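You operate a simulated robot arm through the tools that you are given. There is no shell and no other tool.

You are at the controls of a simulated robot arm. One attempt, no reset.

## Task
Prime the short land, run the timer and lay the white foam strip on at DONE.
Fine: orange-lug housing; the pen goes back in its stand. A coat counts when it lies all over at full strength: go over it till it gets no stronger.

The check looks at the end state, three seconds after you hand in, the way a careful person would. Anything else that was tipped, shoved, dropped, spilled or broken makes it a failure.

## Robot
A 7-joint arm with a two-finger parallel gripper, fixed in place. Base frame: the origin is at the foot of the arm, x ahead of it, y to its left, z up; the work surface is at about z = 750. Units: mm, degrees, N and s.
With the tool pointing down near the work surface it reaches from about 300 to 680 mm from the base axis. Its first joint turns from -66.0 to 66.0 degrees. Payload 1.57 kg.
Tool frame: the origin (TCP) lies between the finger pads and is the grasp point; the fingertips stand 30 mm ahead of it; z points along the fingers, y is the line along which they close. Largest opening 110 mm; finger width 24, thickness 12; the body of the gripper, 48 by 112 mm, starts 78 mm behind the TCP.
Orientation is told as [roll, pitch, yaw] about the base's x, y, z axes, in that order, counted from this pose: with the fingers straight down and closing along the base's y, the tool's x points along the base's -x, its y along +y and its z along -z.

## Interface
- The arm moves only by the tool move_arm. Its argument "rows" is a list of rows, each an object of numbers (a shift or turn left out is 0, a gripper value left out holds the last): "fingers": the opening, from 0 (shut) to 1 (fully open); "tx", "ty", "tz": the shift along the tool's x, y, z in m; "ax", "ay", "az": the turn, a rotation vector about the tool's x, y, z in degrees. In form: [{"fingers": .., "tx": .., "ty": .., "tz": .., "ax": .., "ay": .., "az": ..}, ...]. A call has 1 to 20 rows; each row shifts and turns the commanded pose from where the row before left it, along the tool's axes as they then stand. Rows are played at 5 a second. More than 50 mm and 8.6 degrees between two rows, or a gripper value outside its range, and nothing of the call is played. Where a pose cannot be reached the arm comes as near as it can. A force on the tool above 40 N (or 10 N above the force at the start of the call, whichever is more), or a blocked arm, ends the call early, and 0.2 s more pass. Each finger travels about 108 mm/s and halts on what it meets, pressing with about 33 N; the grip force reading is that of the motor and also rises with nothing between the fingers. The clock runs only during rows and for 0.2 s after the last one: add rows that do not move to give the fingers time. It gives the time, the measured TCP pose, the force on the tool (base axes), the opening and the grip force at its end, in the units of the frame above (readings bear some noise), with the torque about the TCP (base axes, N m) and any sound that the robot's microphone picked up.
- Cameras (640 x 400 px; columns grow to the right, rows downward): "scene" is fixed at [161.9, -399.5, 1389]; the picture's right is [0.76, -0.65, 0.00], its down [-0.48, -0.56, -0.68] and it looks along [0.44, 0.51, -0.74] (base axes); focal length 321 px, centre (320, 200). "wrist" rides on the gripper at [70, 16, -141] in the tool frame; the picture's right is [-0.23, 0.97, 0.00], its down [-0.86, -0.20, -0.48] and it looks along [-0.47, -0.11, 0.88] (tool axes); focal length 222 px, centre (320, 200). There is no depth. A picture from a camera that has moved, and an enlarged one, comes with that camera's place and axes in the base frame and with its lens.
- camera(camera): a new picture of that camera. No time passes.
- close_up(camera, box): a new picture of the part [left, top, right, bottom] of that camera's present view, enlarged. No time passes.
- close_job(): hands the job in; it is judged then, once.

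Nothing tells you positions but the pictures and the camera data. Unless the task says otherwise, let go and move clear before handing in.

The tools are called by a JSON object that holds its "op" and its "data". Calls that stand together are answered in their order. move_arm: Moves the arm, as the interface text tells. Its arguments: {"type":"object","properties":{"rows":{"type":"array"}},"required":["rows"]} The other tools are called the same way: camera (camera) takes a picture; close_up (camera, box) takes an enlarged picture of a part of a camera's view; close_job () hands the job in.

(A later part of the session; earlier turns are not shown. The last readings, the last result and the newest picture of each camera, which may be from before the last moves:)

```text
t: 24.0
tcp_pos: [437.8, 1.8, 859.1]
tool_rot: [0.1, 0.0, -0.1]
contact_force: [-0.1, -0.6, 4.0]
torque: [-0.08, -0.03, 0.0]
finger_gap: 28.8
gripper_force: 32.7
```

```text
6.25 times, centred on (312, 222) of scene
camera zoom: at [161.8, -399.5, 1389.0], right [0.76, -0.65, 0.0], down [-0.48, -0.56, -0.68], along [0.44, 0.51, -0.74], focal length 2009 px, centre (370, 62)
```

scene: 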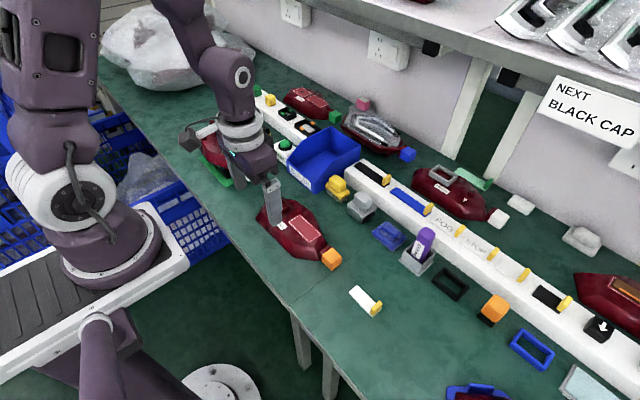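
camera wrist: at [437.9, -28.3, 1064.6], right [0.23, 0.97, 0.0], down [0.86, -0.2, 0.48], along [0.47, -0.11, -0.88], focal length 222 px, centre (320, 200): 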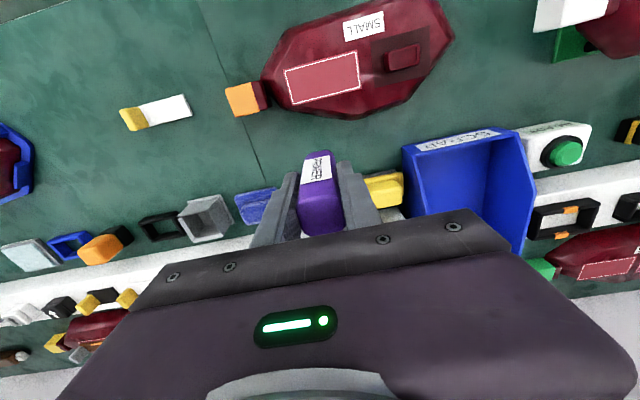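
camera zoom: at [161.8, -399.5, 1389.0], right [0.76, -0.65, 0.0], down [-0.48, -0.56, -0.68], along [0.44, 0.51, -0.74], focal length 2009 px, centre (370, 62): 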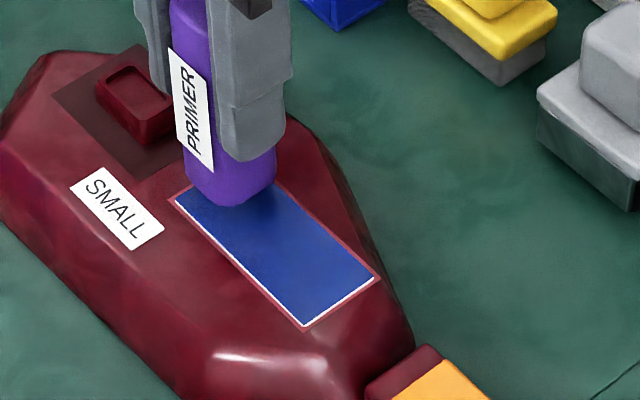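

The blue now covers the whole land. I'll stroke the near and far lanes too, then compare the shade.

{"op": "move_arm", "data": {"rows": [{"tx": 0.005}, {"tx": 0.004}, {"ty": -0.006}, {"ty": -0.006}, {"ty": -0.006}, {"ty": -0.006}, {"ty": -0.006}, {"ty": -0.006}, {"ty": -0.006}, {"ty": -0.006}, {"ty": -0.006}, {"ty": -0.005}, {}]}}

{"op": "close_up", "data": {"camera": "scene", "box": [280, 190, 344, 254]}}

{"op": "move_arm", "data": {"rows": [{"tx": -0.006}, {"tx": -0.006}, {"tx": -0.006}, {"ty": 0.006}, {"ty": 0.006}, {"ty": 0.006}, {"ty": 0.006}, {"ty": 0.006}, {"ty": 0.006}, {"ty": 0.006}, {"ty": 0.006}, {"ty": 0.006}, {"ty": 0.005}, {}]}}

{"op": "close_up", "data": {"camera": "scene", "box": [280, 190, 344, 254]}}

```text
t: 26.8
tcp_pos: [428.7, -56.5, 860.9]
tool_rot: [0.0, 0.0, 0.0]
contact_force: [0.3, 1.4, 3.1]
torque: [0.12, -0.02, 0.01]
finger_gap: 28.8
gripper_force: 32.8
```

```text
6.25 times, centred on (312, 222) of scene
camera zoom: at [161.9, -399.4, 1389.1], right [0.76, -0.65, 0.0], down [-0.48, -0.56, -0.68], along [0.44, 0.51, -0.74], focal length 2009 px, centre (370, 62)
```

zoom: 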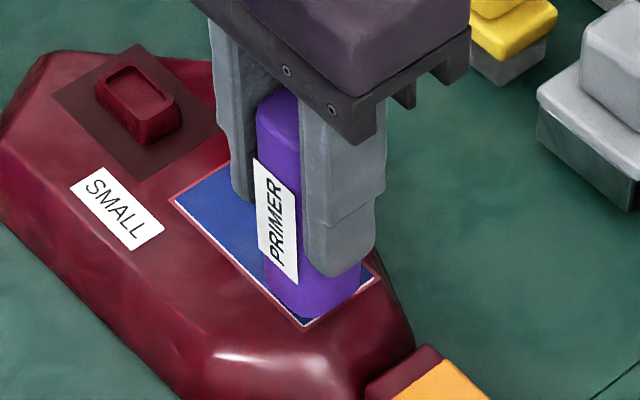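

```text
t: 29.8
tcp_pos: [447.6, 3.8, 860.0]
tool_rot: [0.1, 0.0, 0.0]
contact_force: [-0.8, 0.0, -0.3]
torque: [-0.01, 0.0, 0.0]
finger_gap: 28.6
gripper_force: 32.9
```

```text
6.25 times, centred on (312, 222) of scene
camera zoom: at [161.9, -399.5, 1389.0], right [0.76, -0.65, 0.0], down [-0.48, -0.56, -0.68], along [0.44, 0.51, -0.74], focal length 2009 px, centre (370, 62)
```

zoom: 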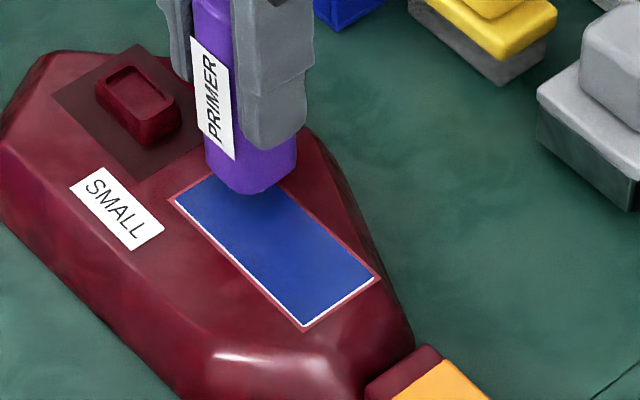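

Let me lift clear for an unobstructed look at the coat.

{"op": "move_arm", "data": {"rows": [{"tz": -0.02}, {"tz": -0.02, "tx": -0.03}, {"tx": -0.03, "tz": -0.01}, {}]}}

{"op": "close_up", "data": {"camera": "scene", "box": [290, 210, 334, 248]}}

{"op": "close_up", "data": {"camera": "wrist", "box": [240, 30, 380, 120]}}

```text
t: 30.8
tcp_pos: [506.1, 2.4, 910.7]
tool_rot: [0.0, 0.0, 0.1]
contact_force: [-0.1, 0.0, -1.5]
torque: [-0.03, -0.01, 0.02]
finger_gap: 28.8
gripper_force: 32.7
```

```text
10.53 times, centred on (312, 229) of scene
camera zoom: at [161.9, -399.5, 1389.0], right [0.76, -0.65, 0.0], down [-0.48, -0.56, -0.68], along [0.44, 0.51, -0.74], focal length 3383 px, centre (404, -105)
```

zoom: 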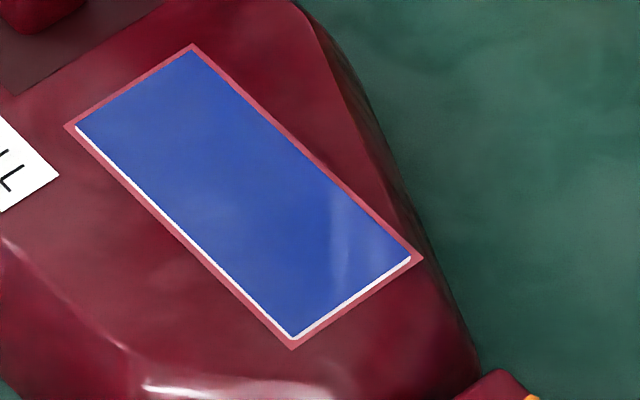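

```text
4.44 times, centred on (310, 75) of wrist
camera zoom: at [437.7, 18.4, 1053.4], right [0.23, 0.97, 0.0], down [0.85, -0.2, 0.48], along [0.47, -0.11, -0.88], focal length 987 px, centre (364, 756)
```

zoom: 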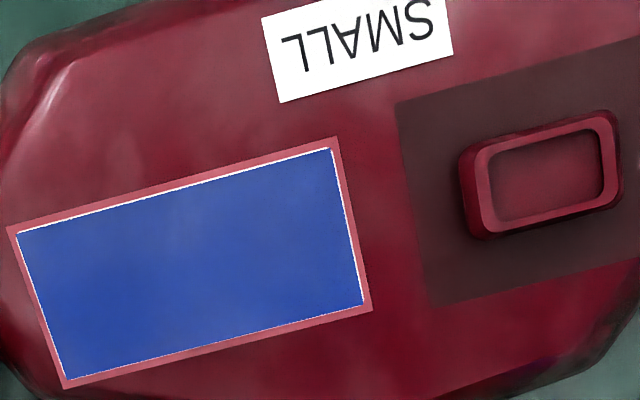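

The coat lies over the whole outlined area. I can't yet tell whether it is at full strength, so I'll go over all three lanes once more with firmer contact and compare.

{"op": "move_arm", "data": {"rows": [{"tx": 0.03}, {"tx": 0.03, "tz": 0.02}, {"tz": 0.02}, {"tz": 0.009}, {}, {"tz": 0.0012}, {}]}}

```text
t: 32.4
tcp_pos: [446.1, 2.8, 859.7]
tool_rot: [0.0, 0.0, 0.0]
contact_force: [0.4, -0.1, -0.1]
torque: [-0.01, -0.01, 0.0]
finger_gap: 28.8
gripper_force: 33.2
```

{"op": "move_arm", "data": {"rows": [{"tz": 0.0005}, {}]}}

{"op": "move_arm", "data": {"rows": [{"tz": 0.0004}, {}]}}

```text
t: 33.0
tcp_pos: [445.4, 2.9, 859.4]
tool_rot: [0.0, 0.0, 0.0]
contact_force: [-1.4, -0.5, 11.3]
torque: [0.02, 0.06, 0.01]
finger_gap: 28.8
gripper_force: 32.7
```

```text
t: 33.6
tcp_pos: [445.6, 3.8, 859.8]
tool_rot: [0.1, -0.1, 0.0]
contact_force: [-2.1, 1.0, 24.7]
torque: [-0.02, 0.05, 0.04]
finger_gap: 29.3
gripper_force: 33.2
```

{"op": "move_arm", "data": {"rows": [{"tz": -0.0004}, {"ty": -0.006}, {"ty": -0.006}, {"ty": -0.006}, {"ty": -0.006}, {"ty": -0.006}, {"ty": -0.006}, {"ty": -0.006}, {"ty": -0.006}, {"ty": -0.006}, {"ty": -0.005}, {"tx": 0.005}, {"tx": 0.004}, {}]}}

{"op": "move_arm", "data": {"rows": [{"ty": 0.006}, {"ty": 0.006}, {"ty": 0.006}, {"ty": 0.006}, {"ty": 0.006}, {"ty": 0.006}, {"ty": 0.006}, {"ty": 0.006}, {"ty": 0.006}, {"ty": 0.005}, {"tx": 0.005}, {"tx": 0.004}, {}]}}

{"op": "move_arm", "data": {"rows": [{"ty": -0.006}, {"ty": -0.006}, {"ty": -0.006}, {"ty": -0.006}, {"ty": -0.006}, {"ty": -0.006}, {"ty": -0.006}, {"ty": -0.006}, {"ty": -0.006}, {"ty": -0.005}, {}]}}

{"op": "move_arm", "data": {"rows": [{"tz": -0.02}, {"tz": -0.02, "tx": -0.03}, {"tx": -0.048, "tz": -0.01, "ty": 0.02}, {"ty": 0.04}, {}]}}

{"op": "close_up", "data": {"camera": "scene", "box": [290, 210, 334, 248]}}

{"op": "close_up", "data": {"camera": "wrist", "box": [240, 30, 380, 120]}}

```text
t: 36.6
tcp_pos: [438.0, -55.8, 859.8]
tool_rot: [0.1, -0.1, 0.1]
contact_force: [5.3, -1.7, 17.5]
torque: [-0.19, -0.5, -0.01]
finger_gap: 28.8
gripper_force: 32.9
```

```text
t: 39.4
tcp_pos: [427.9, 4.8, 861.0]
tool_rot: [0.1, -0.1, 0.0]
contact_force: [-0.7, -0.2, -0.2]
torque: [0.0, -0.01, -0.03]
finger_gap: 28.5
gripper_force: 33.6
```

```text
t: 41.8
tcp_pos: [429.1, -56.1, 859.8]
tool_rot: [0.0, 0.0, 0.0]
contact_force: [-0.6, 0.8, 3.6]
torque: [0.1, 0.0, 0.01]
finger_gap: 29.1
gripper_force: 33.0
```

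```text
refused: row 3 steps farther than a row can; nothing moved
```

```text
10.53 times, centred on (312, 229) of scene
camera zoom: at [161.9, -399.4, 1389.1], right [0.76, -0.65, 0.0], down [-0.48, -0.56, -0.68], along [0.44, 0.51, -0.74], focal length 3383 px, centre (404, -105)
```

zoom: 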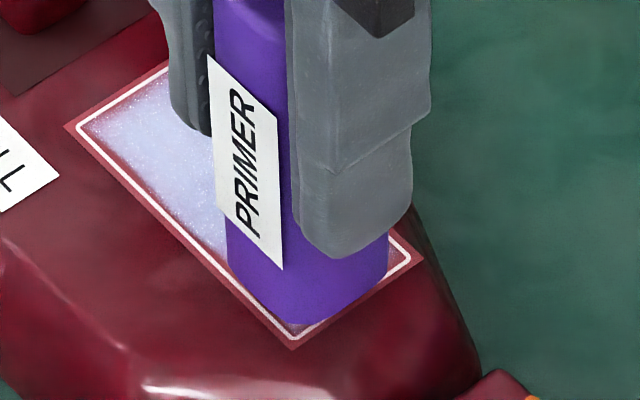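

```text
4.44 times, centred on (310, 75) of wrist
camera zoom: at [359.7, -40.2, 1001.9], right [0.23, 0.97, 0.0], down [0.86, -0.2, 0.48], along [0.47, -0.11, -0.88], focal length 987 px, centre (364, 756)
```

zoom: 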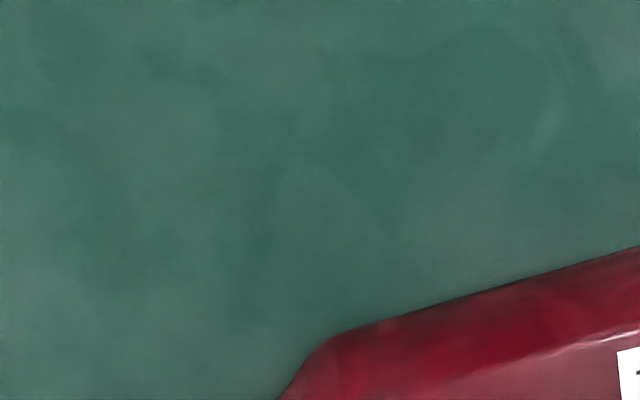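

The blue has given way to a pale lavender, frosty coat inside the outline, which surprises me. I'll lift clear and look at the whole scene before going on.

{"op": "move_arm", "data": {"rows": [{"tz": -0.02}, {"tz": -0.02, "tx": -0.03}, {"tx": -0.04, "tz": -0.01}, {"ty": 0.03}, {"ty": 0.03}, {}]}}

{"op": "camera", "data": {"camera": "scene"}}

{"op": "close_up", "data": {"camera": "scene", "box": [290, 210, 334, 248]}}

{"op": "camera", "data": {"camera": "wrist"}}

{"op": "close_up", "data": {"camera": "wrist", "box": [240, 30, 380, 120]}}

```text
t: 43.2
tcp_pos: [498.6, 4.9, 909.0]
tool_rot: [0.0, 0.0, 0.0]
contact_force: [-0.3, 0.1, -0.8]
torque: [-0.01, -0.01, -0.02]
finger_gap: 28.8
gripper_force: 32.3
```

```text
taken
```

scene: 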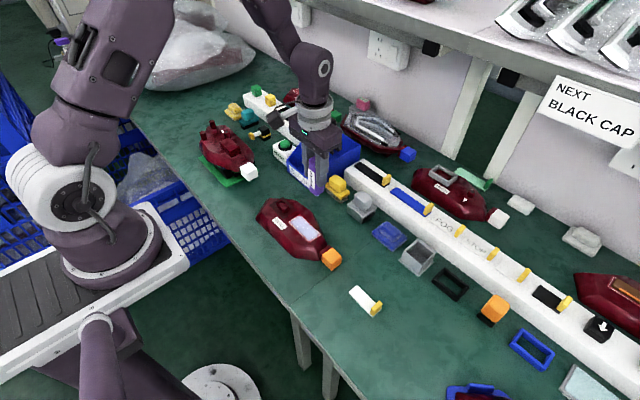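

```text
10.53 times, centred on (312, 229) of scene
camera zoom: at [161.9, -399.4, 1389.0], right [0.76, -0.65, 0.0], down [-0.48, -0.56, -0.68], along [0.44, 0.51, -0.74], focal length 3383 px, centre (404, -105)
```

zoom: 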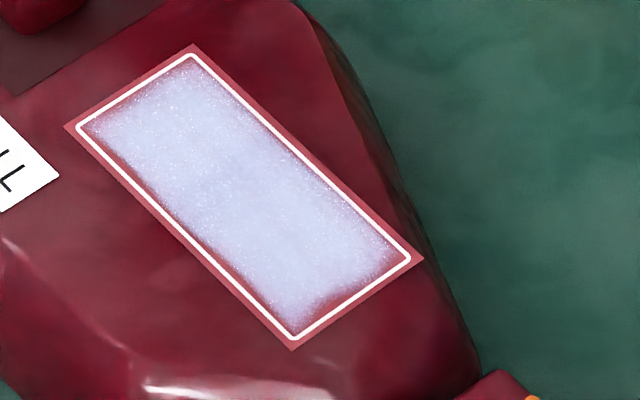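

```text
taken
camera wrist: at [429.9, 21.0, 1052.2], right [0.23, 0.97, 0.0], down [0.86, -0.2, 0.48], along [0.47, -0.11, -0.88], focal length 222 px, centre (320, 200)
```

wrist: 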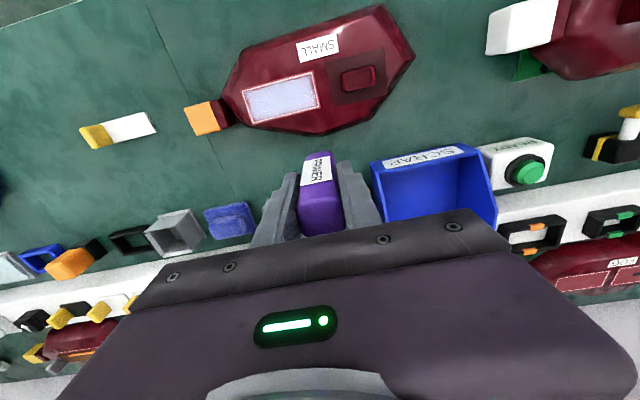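

```text
4.44 times, centred on (310, 75) of wrist
camera zoom: at [429.9, 21.0, 1052.2], right [0.23, 0.97, 0.0], down [0.86, -0.2, 0.48], along [0.47, -0.11, -0.88], focal length 987 px, centre (364, 756)
```

zoom: 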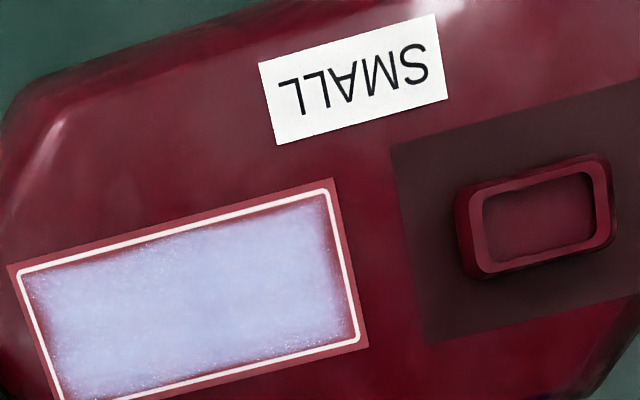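

The pale lavender frost is the primer, and it is still thin along the outline's edges, mainly the near long side and both ends. I'll lower at the far +y corner and go round the inner edge in a loop.

{"op": "move_arm", "data": {"rows": [{"tx": 0.025}, {"tx": 0.024, "tz": 0.02}, {"tz": 0.02}, {"tz": 0.008, "ty": 0.002}, {}, {"tz": 0.001}, {}]}}

```text
t: 44.8
tcp_pos: [450.3, 6.4, 860.1]
tool_rot: [0.0, 0.0, 0.0]
contact_force: [-0.1, 0.3, 0.2]
torque: [-0.04, 0.01, 0.02]
finger_gap: 28.6
gripper_force: 33.2
```

{"op": "move_arm", "data": {"rows": [{"tz": 0.0005}, {}]}}

{"op": "move_arm", "data": {"rows": [{"tz": 0.0003}, {}]}}

```text
t: 45.4
tcp_pos: [449.1, 5.6, 859.2]
tool_rot: [0.0, 0.0, 0.0]
contact_force: [0.1, 0.0, -0.3]
torque: [0.01, 0.0, 0.01]
finger_gap: 28.6
gripper_force: 33.4
```

```text
t: 46.0
tcp_pos: [449.8, 7.8, 859.6]
tool_rot: [0.0, 0.0, 0.0]
contact_force: [0.1, -0.1, 0.2]
torque: [-0.02, 0.02, 0.02]
finger_gap: 28.9
gripper_force: 33.1
```

{"op": "move_arm", "data": {"rows": [{"tz": 0.0004}, {}]}}

{"op": "move_arm", "data": {"rows": [{"tz": 0.0004}, {}]}}

```text
t: 46.6
tcp_pos: [449.2, 6.4, 859.5]
tool_rot: [0.0, 0.0, 0.1]
contact_force: [-1.1, 1.3, 10.2]
torque: [0.08, 0.04, 0.0]
finger_gap: 28.9
gripper_force: 32.9
```

```text
t: 47.2
tcp_pos: [449.2, 6.8, 858.6]
tool_rot: [0.0, -0.1, 0.0]
contact_force: [-0.7, 0.7, 19.7]
torque: [0.03, -0.02, -0.01]
finger_gap: 28.9
gripper_force: 33.3
```

{"op": "move_arm", "data": {"rows": [{"tz": -0.0003}, {"ty": -0.006}, {"ty": -0.006}, {"ty": -0.006}, {"ty": -0.006}, {"ty": -0.006}, {"ty": -0.006}, {"ty": -0.006}, {"ty": -0.006}, {"ty": -0.006}, {"ty": -0.006}, {"ty": -0.006}, {"tx": 0.006}, {"tx": 0.006}, {"tx": 0.006}, {"tx": 0.006}, {}]}}

{"op": "move_arm", "data": {"rows": [{"ty": 0.006}, {"ty": 0.006}, {"ty": 0.006}, {"ty": 0.006}, {"ty": 0.006}, {"ty": 0.006}, {"ty": 0.006}, {"ty": 0.006}, {"ty": 0.006}, {"ty": 0.006}, {"ty": 0.006}, {"tx": -0.006}, {"tx": -0.006}, {"tx": -0.006}, {"tx": -0.006}, {}]}}

{"op": "move_arm", "data": {"rows": [{"tz": -0.02}, {"tz": -0.02, "tx": -0.025}, {"tx": -0.03, "tz": -0.01}, {}, {}]}}

{"op": "close_up", "data": {"camera": "scene", "box": [290, 210, 334, 248]}}

{"op": "close_up", "data": {"camera": "wrist", "box": [220, 30, 360, 130]}}

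```text
t: 50.8
tcp_pos: [425.9, -60.2, 859.1]
tool_rot: [0.0, -0.1, -0.1]
contact_force: [3.8, -0.5, 9.2]
torque: [-0.01, -0.27, 0.0]
finger_gap: 29.0
gripper_force: 33.3
```

```text
t: 54.2
tcp_pos: [449.9, 6.3, 858.4]
tool_rot: [0.0, 0.0, -0.1]
contact_force: [-1.5, 1.9, 8.3]
torque: [0.08, 0.16, 0.0]
finger_gap: 29.0
gripper_force: 33.4
```

```text
t: 55.4
tcp_pos: [504.1, 5.9, 909.0]
tool_rot: [0.1, 0.0, -0.1]
contact_force: [-0.1, -0.3, 0.0]
torque: [0.0, 0.01, -0.04]
finger_gap: 28.7
gripper_force: 32.9
```

```text
10.53 times, centred on (312, 229) of scene
camera zoom: at [161.9, -399.5, 1389.0], right [0.76, -0.65, 0.0], down [-0.48, -0.56, -0.68], along [0.44, 0.51, -0.74], focal length 3383 px, centre (404, -105)
```

zoom: 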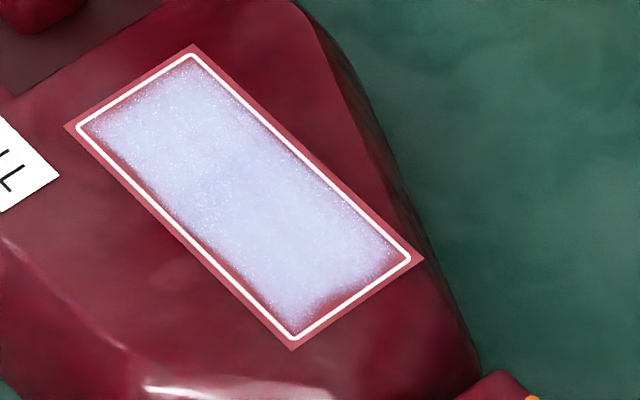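

```text
4.00 times, centred on (290, 80) of wrist
camera zoom: at [435.6, 21.4, 1051.3], right [0.23, 0.97, 0.0], down [0.86, -0.2, 0.48], along [0.47, -0.11, -0.88], focal length 888 px, centre (440, 680)
```

zoom: 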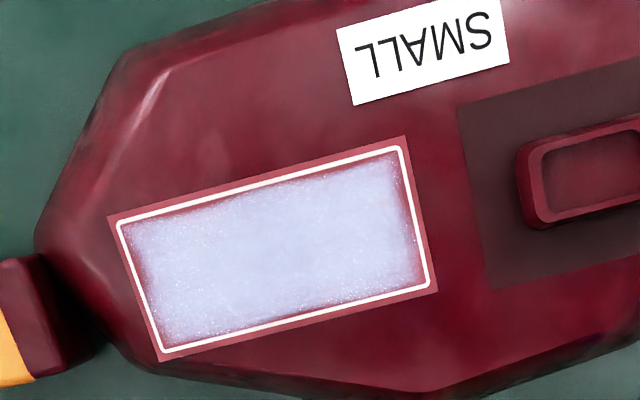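

The coat looks identical after the loop, which suggests it is saturated and the soft edges are its look. To be sure, I'll do one more complete firm set of lanes and compare again.

{"op": "move_arm", "data": {"rows": [{"tx": 0.03}, {"tx": 0.026, "tz": 0.02}, {"tz": 0.02}, {"tz": 0.009}, {"tz": 0.001}, {}]}}

{"op": "move_arm", "data": {"rows": [{"tz": 0.0004}, {}]}}

```text
t: 56.8
tcp_pos: [449.1, 6.6, 858.8]
tool_rot: [0.1, 0.0, 0.0]
contact_force: [-2.1, -0.1, 11.5]
torque: [-0.02, 0.1, 0.0]
finger_gap: 28.8
gripper_force: 32.9
```

```text
t: 57.4
tcp_pos: [448.6, 6.8, 859.0]
tool_rot: [0.0, -0.1, 0.0]
contact_force: [-2.5, -0.8, 22.6]
torque: [-0.13, 0.11, 0.0]
finger_gap: 28.9
gripper_force: 32.7
```

{"op": "move_arm", "data": {"rows": [{"ty": -0.006}, {"ty": -0.006}, {"ty": -0.006}, {"ty": -0.006}, {"ty": -0.006}, {"ty": -0.006}, {"ty": -0.006}, {"ty": -0.006}, {"ty": -0.006}, {"ty": -0.006}, {"ty": -0.006}, {"tx": 0.004}, {"tx": 0.004}, {}]}}

{"op": "move_arm", "data": {"rows": [{"ty": 0.006}, {"ty": 0.006}, {"ty": 0.006}, {"ty": 0.006}, {"ty": 0.006}, {"ty": 0.006}, {"ty": 0.006}, {"ty": 0.006}, {"ty": 0.006}, {"ty": 0.006}, {"ty": 0.006}, {"tx": 0.004}, {"tx": 0.004}, {}]}}

{"op": "move_arm", "data": {"rows": [{"ty": -0.006}, {"ty": -0.006}, {"ty": -0.006}, {"ty": -0.006}, {"ty": -0.006}, {"ty": -0.006}, {"ty": -0.006}, {"ty": -0.006}, {"ty": -0.006}, {"ty": -0.006}, {"ty": -0.006}, {"tx": 0.004}, {"tx": 0.004}, {}]}}

{"op": "move_arm", "data": {"rows": [{"ty": 0.006}, {"ty": 0.006}, {"ty": 0.006}, {"ty": 0.006}, {"ty": 0.006}, {"ty": 0.006}, {"ty": 0.006}, {"ty": 0.006}, {"ty": 0.006}, {"ty": 0.006}, {"ty": 0.006}, {}]}}

{"op": "move_arm", "data": {"rows": [{"tz": -0.02}, {"tz": -0.02, "tx": -0.025}, {"tx": -0.03, "tz": -0.01}, {"tx": -0.03}, {}, {}]}}

{"op": "close_up", "data": {"camera": "scene", "box": [290, 210, 334, 248]}}

{"op": "close_up", "data": {"camera": "wrist", "box": [220, 30, 360, 130]}}

```text
t: 60.4
tcp_pos: [440.3, -59.7, 858.8]
tool_rot: [0.0, 0.0, 0.0]
contact_force: [-0.2, 0.5, 0.6]
torque: [-0.03, -0.03, 0.01]
finger_gap: 28.8
gripper_force: 33.6
```

```text
t: 63.4
tcp_pos: [432.8, 6.1, 858.5]
tool_rot: [-0.1, 0.0, 0.0]
contact_force: [2.4, 0.9, 8.8]
torque: [0.04, -0.25, 0.01]
finger_gap: 28.7
gripper_force: 33.3
```

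```text
t: 66.4
tcp_pos: [425.3, -59.3, 858.5]
tool_rot: [0.0, 0.0, 0.0]
contact_force: [0.2, 0.7, -0.7]
torque: [-0.02, 0.02, 0.0]
finger_gap: 28.6
gripper_force: 33.2
```

```text
t: 69.0
tcp_pos: [424.9, 6.7, 858.3]
tool_rot: [0.0, 0.0, 0.1]
contact_force: [0.3, -1.1, 4.7]
torque: [-0.12, -0.01, 0.0]
finger_gap: 28.7
gripper_force: 33.2
```

```text
t: 70.4
tcp_pos: [510.2, 7.3, 908.6]
tool_rot: [0.1, 0.0, 0.1]
contact_force: [0.0, 0.4, 0.9]
torque: [0.03, -0.03, -0.02]
finger_gap: 28.8
gripper_force: 33.3
```

```text
10.53 times, centred on (312, 229) of scene
camera zoom: at [161.9, -399.5, 1389.0], right [0.76, -0.65, 0.0], down [-0.48, -0.56, -0.68], along [0.44, 0.51, -0.74], focal length 3383 px, centre (404, -105)
```

zoom: 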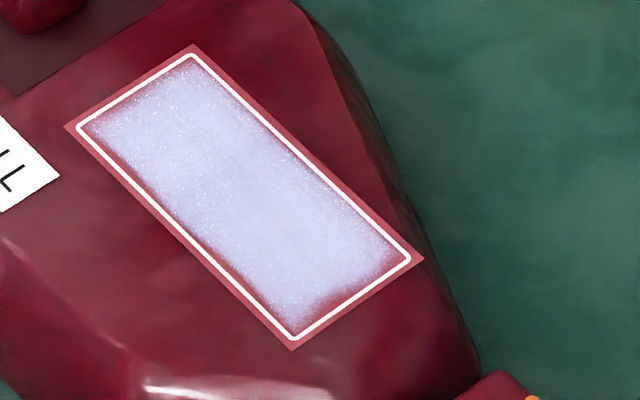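

```text
4.00 times, centred on (290, 80) of wrist
camera zoom: at [441.0, 21.9, 1051.1], right [0.23, 0.97, 0.0], down [0.86, -0.2, 0.48], along [0.47, -0.11, -0.88], focal length 888 px, centre (440, 680)
```

zoom: 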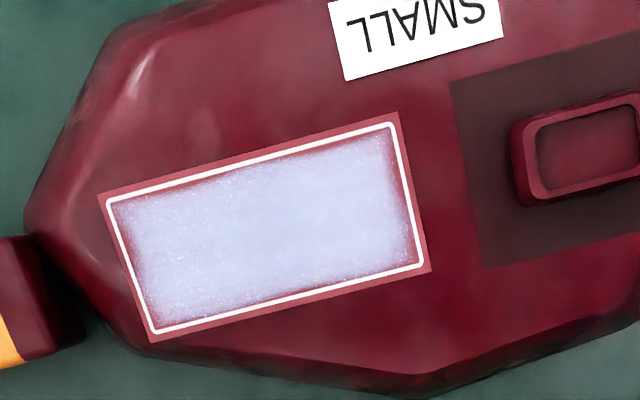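

The coat is unchanged after another full set, so it is at full strength and all over. Now I'll carry the pen back over its stand at (581.5, −244).

{"op": "move_arm", "data": {"rows": [{"tz": -0.03}, {"tz": -0.026, "ty": -0.02}, {"tx": -0.0145, "ty": -0.046}, {"tx": -0.0145, "ty": -0.046}, {"tx": -0.0145, "ty": -0.046}, {"tx": -0.0145, "ty": -0.046}, {"tx": -0.0133, "ty": -0.0475}, {}, {}, {}]}}

{"op": "camera", "data": {"camera": "wrist"}}

{"op": "close_up", "data": {"camera": "scene", "box": [375, 160, 475, 280]}}

```text
t: 72.6
tcp_pos: [580.3, -246.5, 965.4]
tool_rot: [0.0, 0.0, 0.0]
contact_force: [0.4, -0.2, 0.2]
torque: [-0.01, -0.04, -0.03]
finger_gap: 28.8
gripper_force: 32.7
```

```text
taken
camera wrist: at [511.3, -230.5, 1108.4], right [0.23, 0.97, 0.0], down [0.86, -0.2, 0.48], along [0.47, -0.11, -0.88], focal length 222 px, centre (320, 200)
```

wrist: 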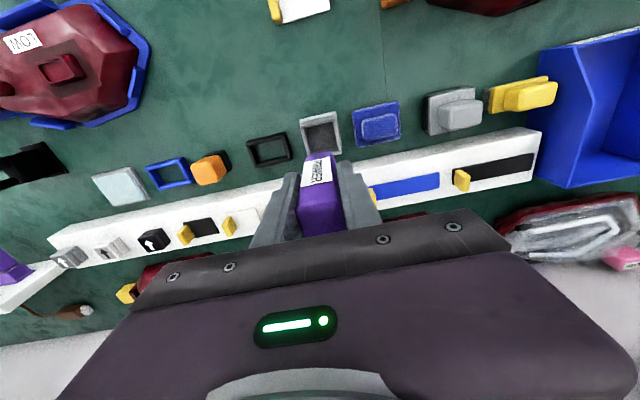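

```text
3.33 times, centred on (425, 220) of scene
camera zoom: at [161.9, -399.5, 1389.0], right [0.76, -0.65, 0.0], down [-0.48, -0.56, -0.68], along [0.44, 0.51, -0.74], focal length 1071 px, centre (-30, 133)
```

zoom: 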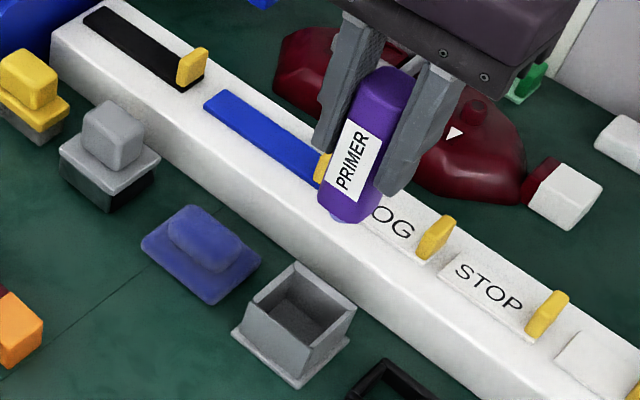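

The pen hangs in line with the stand. I'll lower until its end is near the rim and check before going in.

{"op": "move_arm", "data": {"rows": [{"ty": 0.0012, "tx": -0.0007, "tz": 0.03}, {"tz": 0.03}, {"tz": 0.025}, {}, {}]}}

{"op": "close_up", "data": {"camera": "scene", "box": [385, 200, 449, 280]}}

{"op": "close_up", "data": {"camera": "wrist", "box": [280, 110, 360, 180]}}

```text
t: 73.8
tcp_pos: [581.5, -245.9, 878.9]
tool_rot: [0.1, 0.0, 0.0]
contact_force: [-0.8, 0.5, -0.3]
torque: [-0.01, -0.01, 0.0]
finger_gap: 28.8
gripper_force: 32.5
```

```text
5.00 times, centred on (417, 240) of scene
camera zoom: at [161.9, -399.5, 1389.0], right [0.76, -0.65, 0.0], down [-0.48, -0.56, -0.68], along [0.44, 0.51, -0.74], focal length 1607 px, centre (-165, 0)
```

zoom: 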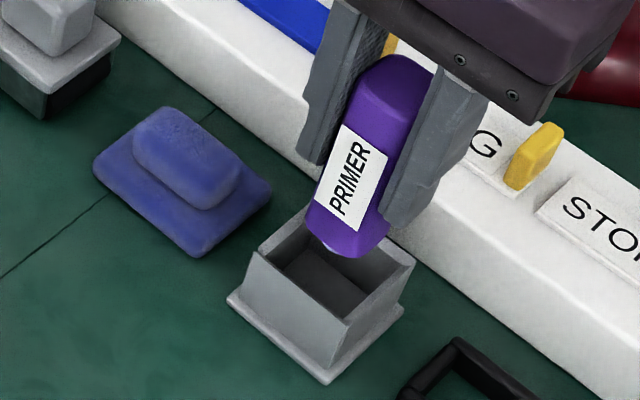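

```text
5.71 times, centred on (320, 145) of wrist
camera zoom: at [512.7, -228.6, 1021.9], right [0.23, 0.97, 0.0], down [0.86, -0.2, 0.48], along [0.47, -0.11, -0.88], focal length 1269 px, centre (320, 514)
```

zoom: 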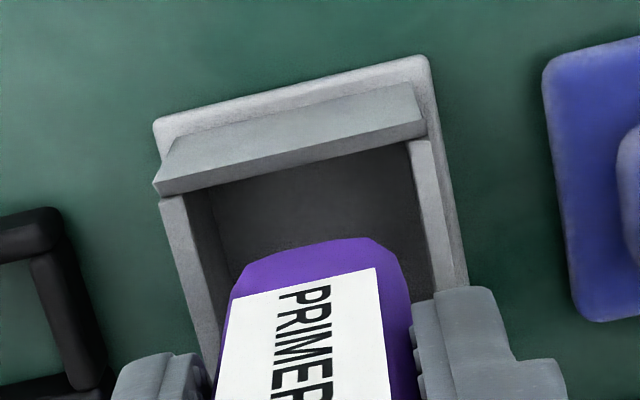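

The pen is centred over the opening. I'll lower it in gently.

{"op": "move_arm", "data": {"rows": [{"tz": 0.012}, {"tz": 0.012}, {"tz": 0.012}, {"tz": 0.005}, {}]}}

{"op": "close_up", "data": {"camera": "scene", "box": [385, 200, 449, 280]}}

```text
t: 75.0
tcp_pos: [582.0, -242.7, 838.2]
tool_rot: [0.0, 0.0, 0.0]
contact_force: [0.6, -1.4, 0.1]
torque: [0.02, 0.01, 0.02]
finger_gap: 28.7
gripper_force: 32.9
```

```text
5.00 times, centred on (417, 240) of scene
camera zoom: at [161.9, -399.5, 1389.0], right [0.76, -0.65, 0.0], down [-0.48, -0.56, -0.68], along [0.44, 0.51, -0.74], focal length 1607 px, centre (-165, 0)
```

zoom: 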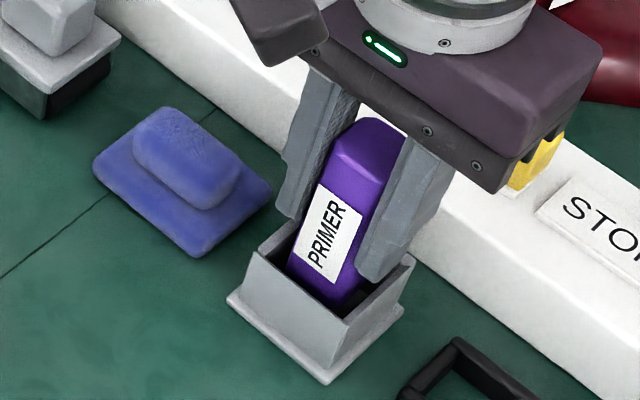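

{"op": "move_arm", "data": {"rows": [{"tz": 0.002}, {"tz": 0.002}, {}]}}

{"op": "move_arm", "data": {"rows": [{"tz": 0.0015}, {}]}}

```text
t: 75.8
tcp_pos: [581.5, -244.4, 834.5]
tool_rot: [0.0, 0.0, 0.0]
contact_force: [-0.3, -0.3, -0.8]
torque: [0.0, 0.0, 0.01]
finger_gap: 28.9
gripper_force: 33.3
```

```text
t: 76.4
tcp_pos: [580.9, -243.3, 833.2]
tool_rot: [0.0, 0.0, -0.1]
contact_force: [0.1, 0.1, -0.1]
torque: [-0.03, 0.02, -0.01]
finger_gap: 28.8
gripper_force: 32.9
```

{"op": "move_arm", "data": {"rows": [{"tz": 0.001}, {}]}}

{"op": "move_arm", "data": {"rows": [{"tz": 0.0008}, {}]}}

{"op": "close_up", "data": {"camera": "scene", "box": [385, 200, 449, 280]}}

```text
t: 77.0
tcp_pos: [581.2, -242.7, 831.7]
tool_rot: [0.0, 0.0, 0.0]
contact_force: [0.9, -0.6, -0.4]
torque: [0.01, -0.02, -0.02]
finger_gap: 28.5
gripper_force: 32.7
```

```text
t: 77.6
tcp_pos: [580.7, -244.0, 830.3]
tool_rot: [0.1, 0.0, 0.0]
contact_force: [0.4, 0.8, -0.1]
torque: [0.0, 0.0, 0.0]
finger_gap: 28.8
gripper_force: 32.7
```

```text
5.00 times, centred on (417, 240) of scene
camera zoom: at [161.9, -399.5, 1389.0], right [0.76, -0.65, 0.0], down [-0.48, -0.56, -0.68], along [0.44, 0.51, -0.74], focal length 1607 px, centre (-165, 0)
```

zoom: 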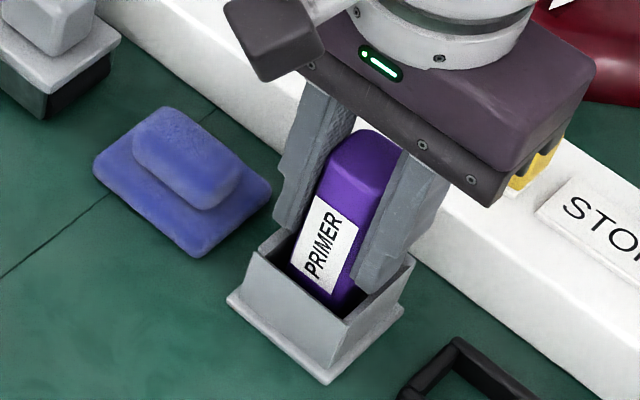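

No floor contact yet, but the pen slid up a couple of millimetres in the grip and sits almost at its seat. I'll return to z 833, where the fingers closed safely before, and open just enough to release.

{"op": "move_arm", "data": {"rows": [{"tz": -0.0022}, {}, {"fingers": 0.36}, {"fingers": 0.45}, {}, {}]}}

{"op": "close_up", "data": {"camera": "scene", "box": [385, 200, 449, 280]}}

```text
t: 79.0
tcp_pos: [582.0, -243.5, 834.4]
tool_rot: [0.0, 0.0, 0.0]
contact_force: [-0.5, -1.1, -0.2]
torque: [-0.04, -0.01, 0.03]
finger_gap: 49.7
gripper_force: 0.0
```

```text
5.00 times, centred on (417, 240) of scene
camera zoom: at [161.9, -399.5, 1389.0], right [0.76, -0.65, 0.0], down [-0.48, -0.56, -0.68], along [0.44, 0.51, -0.74], focal length 1607 px, centre (-165, 0)
```

zoom: 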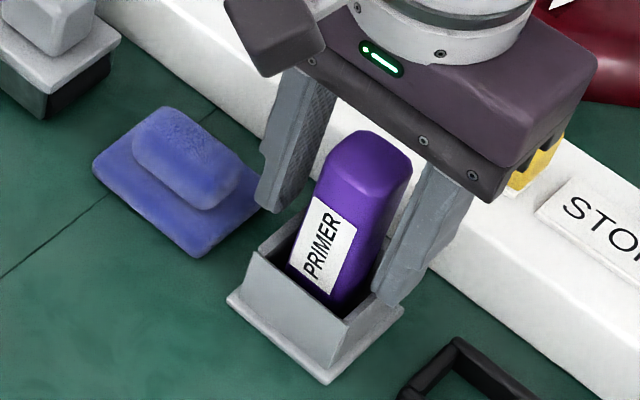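

The pen is released and seated in its stand. I'll rise straight up and move to view the strip and its tab closely before starting the timer.

{"op": "move_arm", "data": {"rows": [{"tz": -0.03}, {"tz": -0.03}, {"tz": -0.03}, {"tz": -0.03}, {"tx": 0.04, "ty": 0.004}, {"tx": 0.04, "ty": 0.004}, {"tx": 0.04, "ty": 0.005}, {"tx": 0.04, "ty": 0.005}, {"tx": 0.04, "ty": 0.005}, {"tx": 0.029, "ty": 0.004, "tz": 0.02, "fingers": 0.6}, {"tz": 0.03}, {"tz": 0.03}, {}, {}]}}

{"op": "camera", "data": {"camera": "wrist"}}

{"op": "close_up", "data": {"camera": "wrist", "box": [270, 140, 370, 220]}}

{"op": "close_up", "data": {"camera": "scene", "box": [385, 200, 449, 280]}}

```text
t: 82.0
tcp_pos: [351.8, -215.7, 873.3]
tool_rot: [0.0, 0.0, 0.0]
contact_force: [0.1, -0.6, 0.0]
torque: [0.0, -0.01, 0.03]
finger_gap: 65.8
gripper_force: 0.1
```

```text
taken
camera wrist: at [283.3, -201.2, 1016.1], right [0.23, 0.97, 0.0], down [0.85, -0.2, 0.48], along [0.47, -0.11, -0.88], focal length 222 px, centre (320, 200)
```

wrist: 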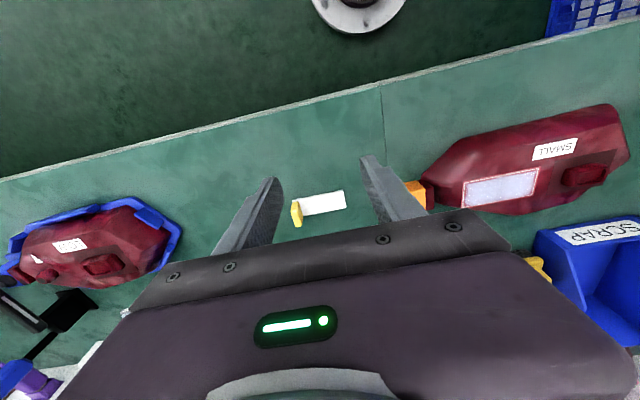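

```text
5.00 times, centred on (320, 180) of wrist
camera zoom: at [283.3, -201.2, 1016.1], right [0.23, 0.97, 0.0], down [0.85, -0.2, 0.48], along [0.47, -0.11, -0.88], focal length 1111 px, centre (320, 300)
```

zoom: 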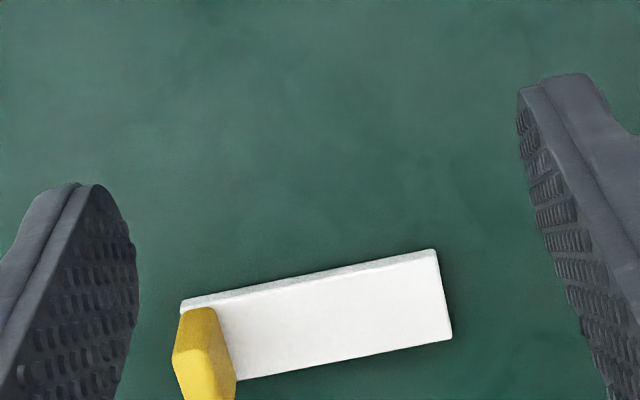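

```text
5.00 times, centred on (417, 240) of scene
camera zoom: at [161.9, -399.5, 1389.0], right [0.76, -0.65, 0.0], down [-0.48, -0.56, -0.68], along [0.44, 0.51, -0.74], focal length 1607 px, centre (-165, 0)
```

zoom: 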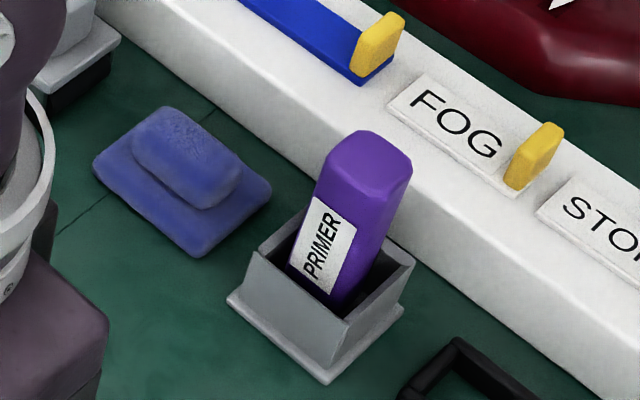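

The strip lies squared to the axes, centred near (430, −236), with its yellow tab at the −y end. To reach the land it has to move about +8 mm in x and +211 mm in y, with no turn. Now I'll go over and look at the timer.

{"op": "move_arm", "data": {"rows": [{"tz": -0.045}, {"tz": -0.045}, {"tx": -0.013, "ty": 0.044}, {"tx": -0.013, "ty": 0.044}, {"tx": -0.013, "ty": 0.044}, {"tx": -0.013, "ty": 0.044}, {"tx": -0.013, "ty": 0.044}, {"tx": -0.013, "ty": 0.044}, {"tx": -0.013, "ty": 0.044}, {"tx": -0.013, "ty": 0.044}, {"tx": -0.013, "ty": 0.044}, {"tx": -0.013, "ty": 0.044}, {"tx": -0.013, "ty": 0.044}, {}, {}]}}

{"op": "camera", "data": {"camera": "wrist"}}

{"op": "close_up", "data": {"camera": "wrist", "box": [260, 130, 380, 220]}}

{"op": "close_up", "data": {"camera": "scene", "box": [250, 110, 350, 190]}}

```text
t: 85.2
tcp_pos: [495.2, 265.7, 963.2]
tool_rot: [0.0, 0.0, 0.1]
contact_force: [0.7, -0.5, -0.3]
torque: [-0.03, 0.0, 0.01]
finger_gap: 66.0
gripper_force: 0.0
```

```text
taken
camera wrist: at [426.2, 282.1, 1106.3], right [0.23, 0.97, 0.0], down [0.86, -0.2, 0.48], along [0.47, -0.11, -0.88], focal length 222 px, centre (320, 200)
```

wrist: 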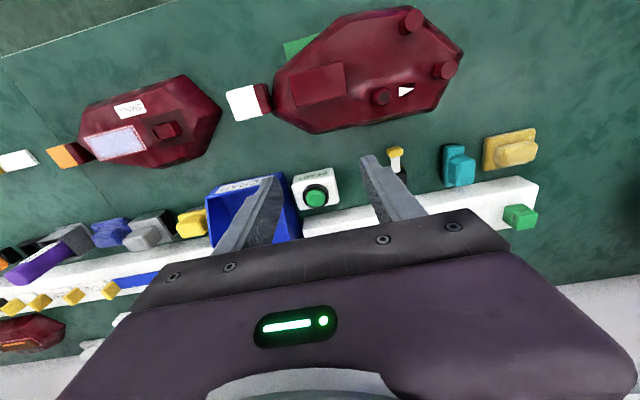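

```text
4.44 times, centred on (320, 175) of wrist
camera zoom: at [426.2, 282.1, 1106.3], right [0.23, 0.97, 0.0], down [0.86, -0.2, 0.48], along [0.47, -0.11, -0.88], focal length 987 px, centre (320, 311)
```

zoom: 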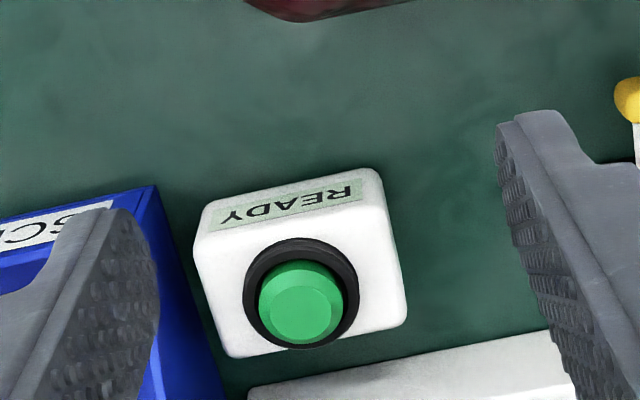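

```text
5.00 times, centred on (300, 150) of scene
camera zoom: at [161.9, -399.4, 1389.0], right [0.76, -0.65, 0.0], down [-0.48, -0.56, -0.68], along [0.44, 0.51, -0.74], focal length 1607 px, centre (420, 450)
```

zoom: 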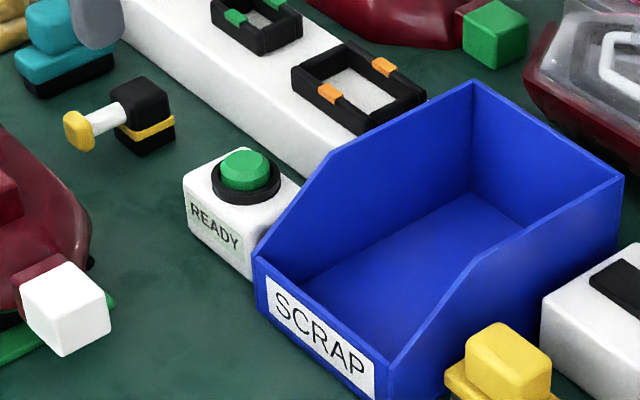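

The button's top comes out at (580, 241, 810), clear of the scrap bin. I'll close the fingers, move above it, and come down to just over it.

{"op": "move_arm", "data": {"rows": [{"tx": -0.03, "ty": -0.008, "fingers": 0}, {"tx": -0.03, "ty": -0.008}, {"tx": -0.025, "ty": -0.009}, {"tz": 0.03}, {"tz": 0.03}, {"tz": 0.03}, {"tz": 0.02}, {}, {}]}}

{"op": "camera", "data": {"camera": "wrist"}}

{"op": "close_up", "data": {"camera": "scene", "box": [250, 110, 350, 190]}}

```text
t: 87.2
tcp_pos: [580.1, 242.4, 853.6]
tool_rot: [0.1, 0.0, 0.0]
contact_force: [-0.1, 0.2, -0.1]
torque: [0.02, -0.04, 0.01]
finger_gap: 0.1
gripper_force: 21.4
```

```text
taken
camera wrist: at [512.0, 257.9, 996.8], right [0.23, 0.97, 0.0], down [0.86, -0.2, 0.48], along [0.47, -0.11, -0.88], focal length 222 px, centre (320, 200)
```

wrist: 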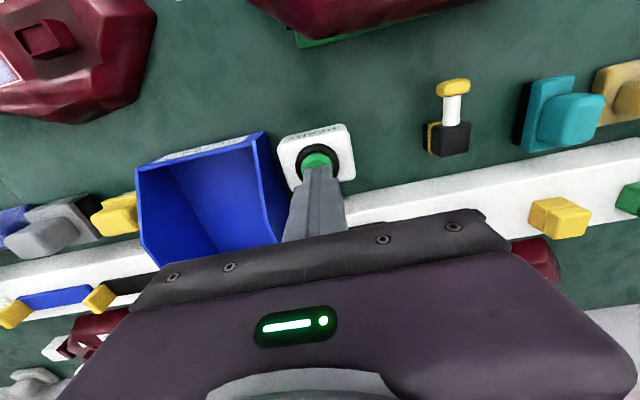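

```text
5.00 times, centred on (300, 150) of scene
camera zoom: at [161.9, -399.5, 1389.0], right [0.76, -0.65, 0.0], down [-0.48, -0.56, -0.68], along [0.44, 0.51, -0.74], focal length 1607 px, centre (420, 450)
```

zoom: 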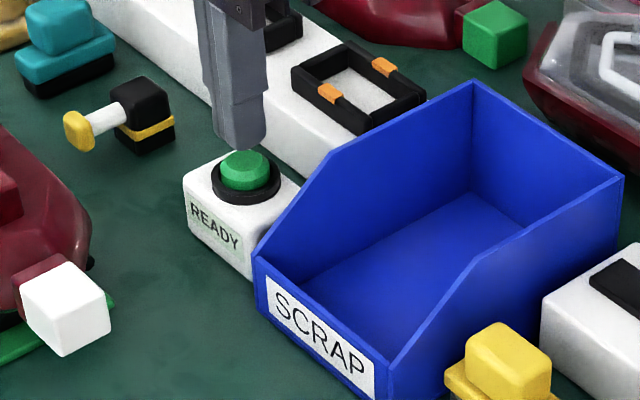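

The fingertips are right over the button. I'll press down in small steps.

{"op": "move_arm", "data": {"rows": [{"tz": 0.005}, {"tz": 0.005}, {"tz": 0.002}, {"tz": 0.002}, {}]}}

{"op": "close_up", "data": {"camera": "scene", "box": [270, 130, 310, 170]}}

```text
t: 88.4
tcp_pos: [581.6, 242.5, 840.1]
tool_rot: [0.0, 0.0, 0.0]
contact_force: [-0.2, -0.1, 1.0]
torque: [0.02, 0.05, -0.01]
finger_gap: 0.0
gripper_force: 21.4
```

```text
10.00 times, centred on (290, 150) of scene
camera zoom: at [161.9, -399.5, 1389.1], right [0.76, -0.65, 0.0], down [-0.48, -0.56, -0.68], along [0.44, 0.51, -0.74], focal length 3214 px, centre (620, 700)
```

zoom: 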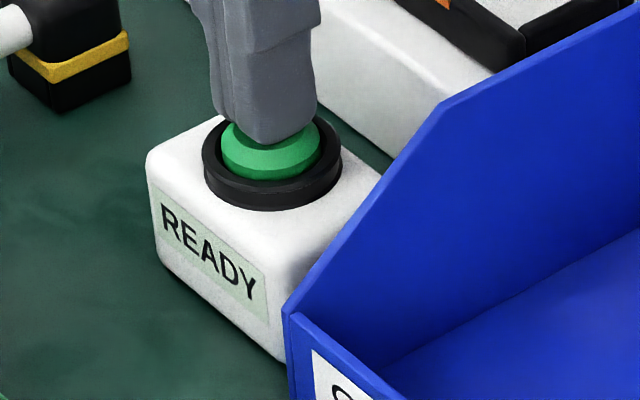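

{"op": "move_arm", "data": {"rows": [{"tz": 0.0015}, {"tz": 0.0015}, {}]}}

{"op": "close_up", "data": {"camera": "scene", "box": [270, 130, 310, 170]}}

```text
t: 89.2
tcp_pos: [580.2, 242.5, 836.4]
tool_rot: [0.0, 0.0, 0.0]
contact_force: [-0.2, 0.4, 3.5]
torque: [-0.01, 0.01, 0.0]
finger_gap: 0.1
gripper_force: 21.0
heard: click
```

```text
10.00 times, centred on (290, 150) of scene
camera zoom: at [161.9, -399.5, 1389.1], right [0.76, -0.65, 0.0], down [-0.48, -0.56, -0.68], along [0.44, 0.51, -0.74], focal length 3214 px, centre (620, 700)
```

zoom: 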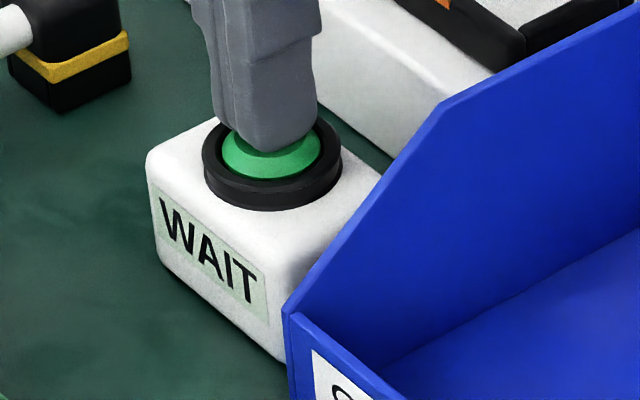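

The timer clicked and shows WAIT. While it runs, I'll go over the strip's yellow tab.

{"op": "move_arm", "data": {"rows": [{"tz": -0.041}, {"tz": -0.041}, {"tz": -0.042, "fingers": 0.4}, {"tx": 0.0137, "ty": -0.046}, {"tx": 0.0137, "ty": -0.046}, {"tx": 0.0137, "ty": -0.046}, {"tx": 0.0137, "ty": -0.046}, {"tx": 0.0137, "ty": -0.046}, {"tx": 0.0137, "ty": -0.046}, {"tx": 0.0137, "ty": -0.046}, {"tx": 0.0137, "ty": -0.046}, {"tx": 0.0137, "ty": -0.046}, {"tx": 0.0137, "ty": -0.046}, {"tx": 0.0137, "ty": -0.046}, {"tz": 0.04}, {"tz": 0.04}, {"tz": 0.03}, {}, {}]}}

{"op": "camera", "data": {"camera": "wrist"}}

{"op": "close_up", "data": {"camera": "wrist", "box": [260, 120, 380, 210]}}

{"op": "close_up", "data": {"camera": "scene", "box": [330, 240, 410, 320]}}

{"op": "close_up", "data": {"camera": "scene", "box": [270, 130, 310, 170]}}

```text
t: 93.2
tcp_pos: [430.1, -263.8, 850.4]
tool_rot: [0.0, -0.1, 0.0]
contact_force: [0.0, -0.6, 0.2]
torque: [-0.01, -0.01, -0.01]
finger_gap: 44.0
gripper_force: 0.0
```

```text
taken
camera wrist: at [361.5, -248.2, 993.5], right [0.23, 0.97, 0.0], down [0.86, -0.2, 0.48], along [0.47, -0.11, -0.88], focal length 222 px, centre (320, 200)
```

wrist: 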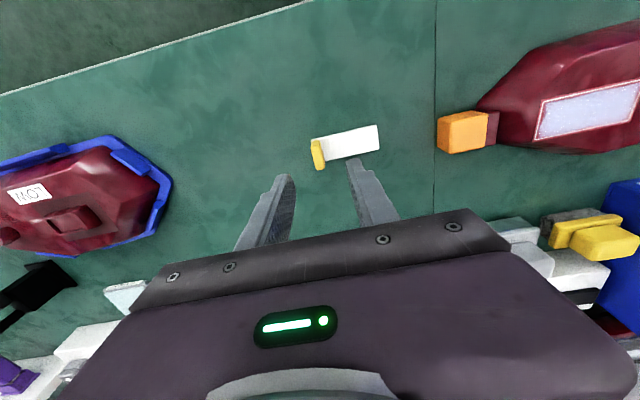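

```text
4.44 times, centred on (320, 165) of wrist
camera zoom: at [361.5, -248.2, 993.5], right [0.23, 0.97, 0.0], down [0.86, -0.2, 0.48], along [0.47, -0.11, -0.88], focal length 987 px, centre (320, 356)
```

zoom: 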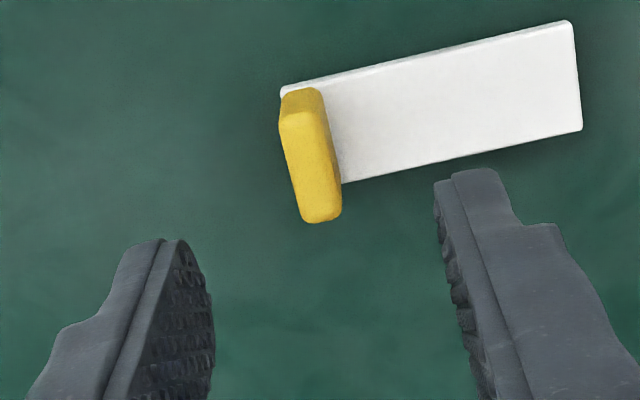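

```text
5.00 times, centred on (370, 280) of scene
camera zoom: at [161.9, -399.5, 1389.0], right [0.76, -0.65, 0.0], down [-0.48, -0.56, -0.68], along [0.44, 0.51, -0.74], focal length 1607 px, centre (70, -200)
```

zoom: 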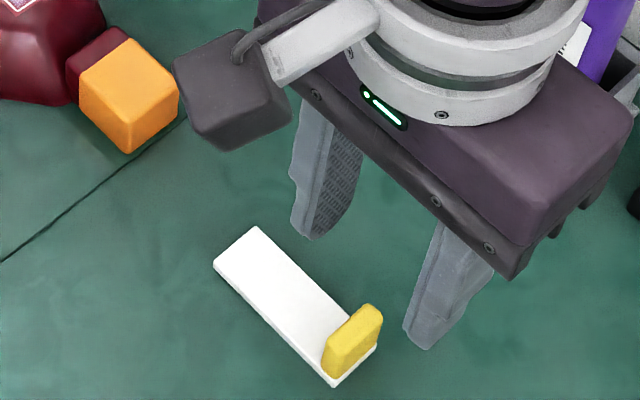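

```text
10.00 times, centred on (290, 150) of scene
camera zoom: at [161.9, -399.5, 1389.0], right [0.76, -0.65, 0.0], down [-0.48, -0.56, -0.68], along [0.44, 0.51, -0.74], focal length 3214 px, centre (620, 700)
```

zoom: 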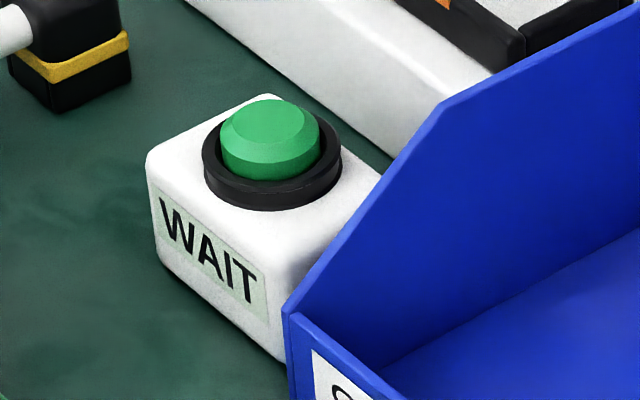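

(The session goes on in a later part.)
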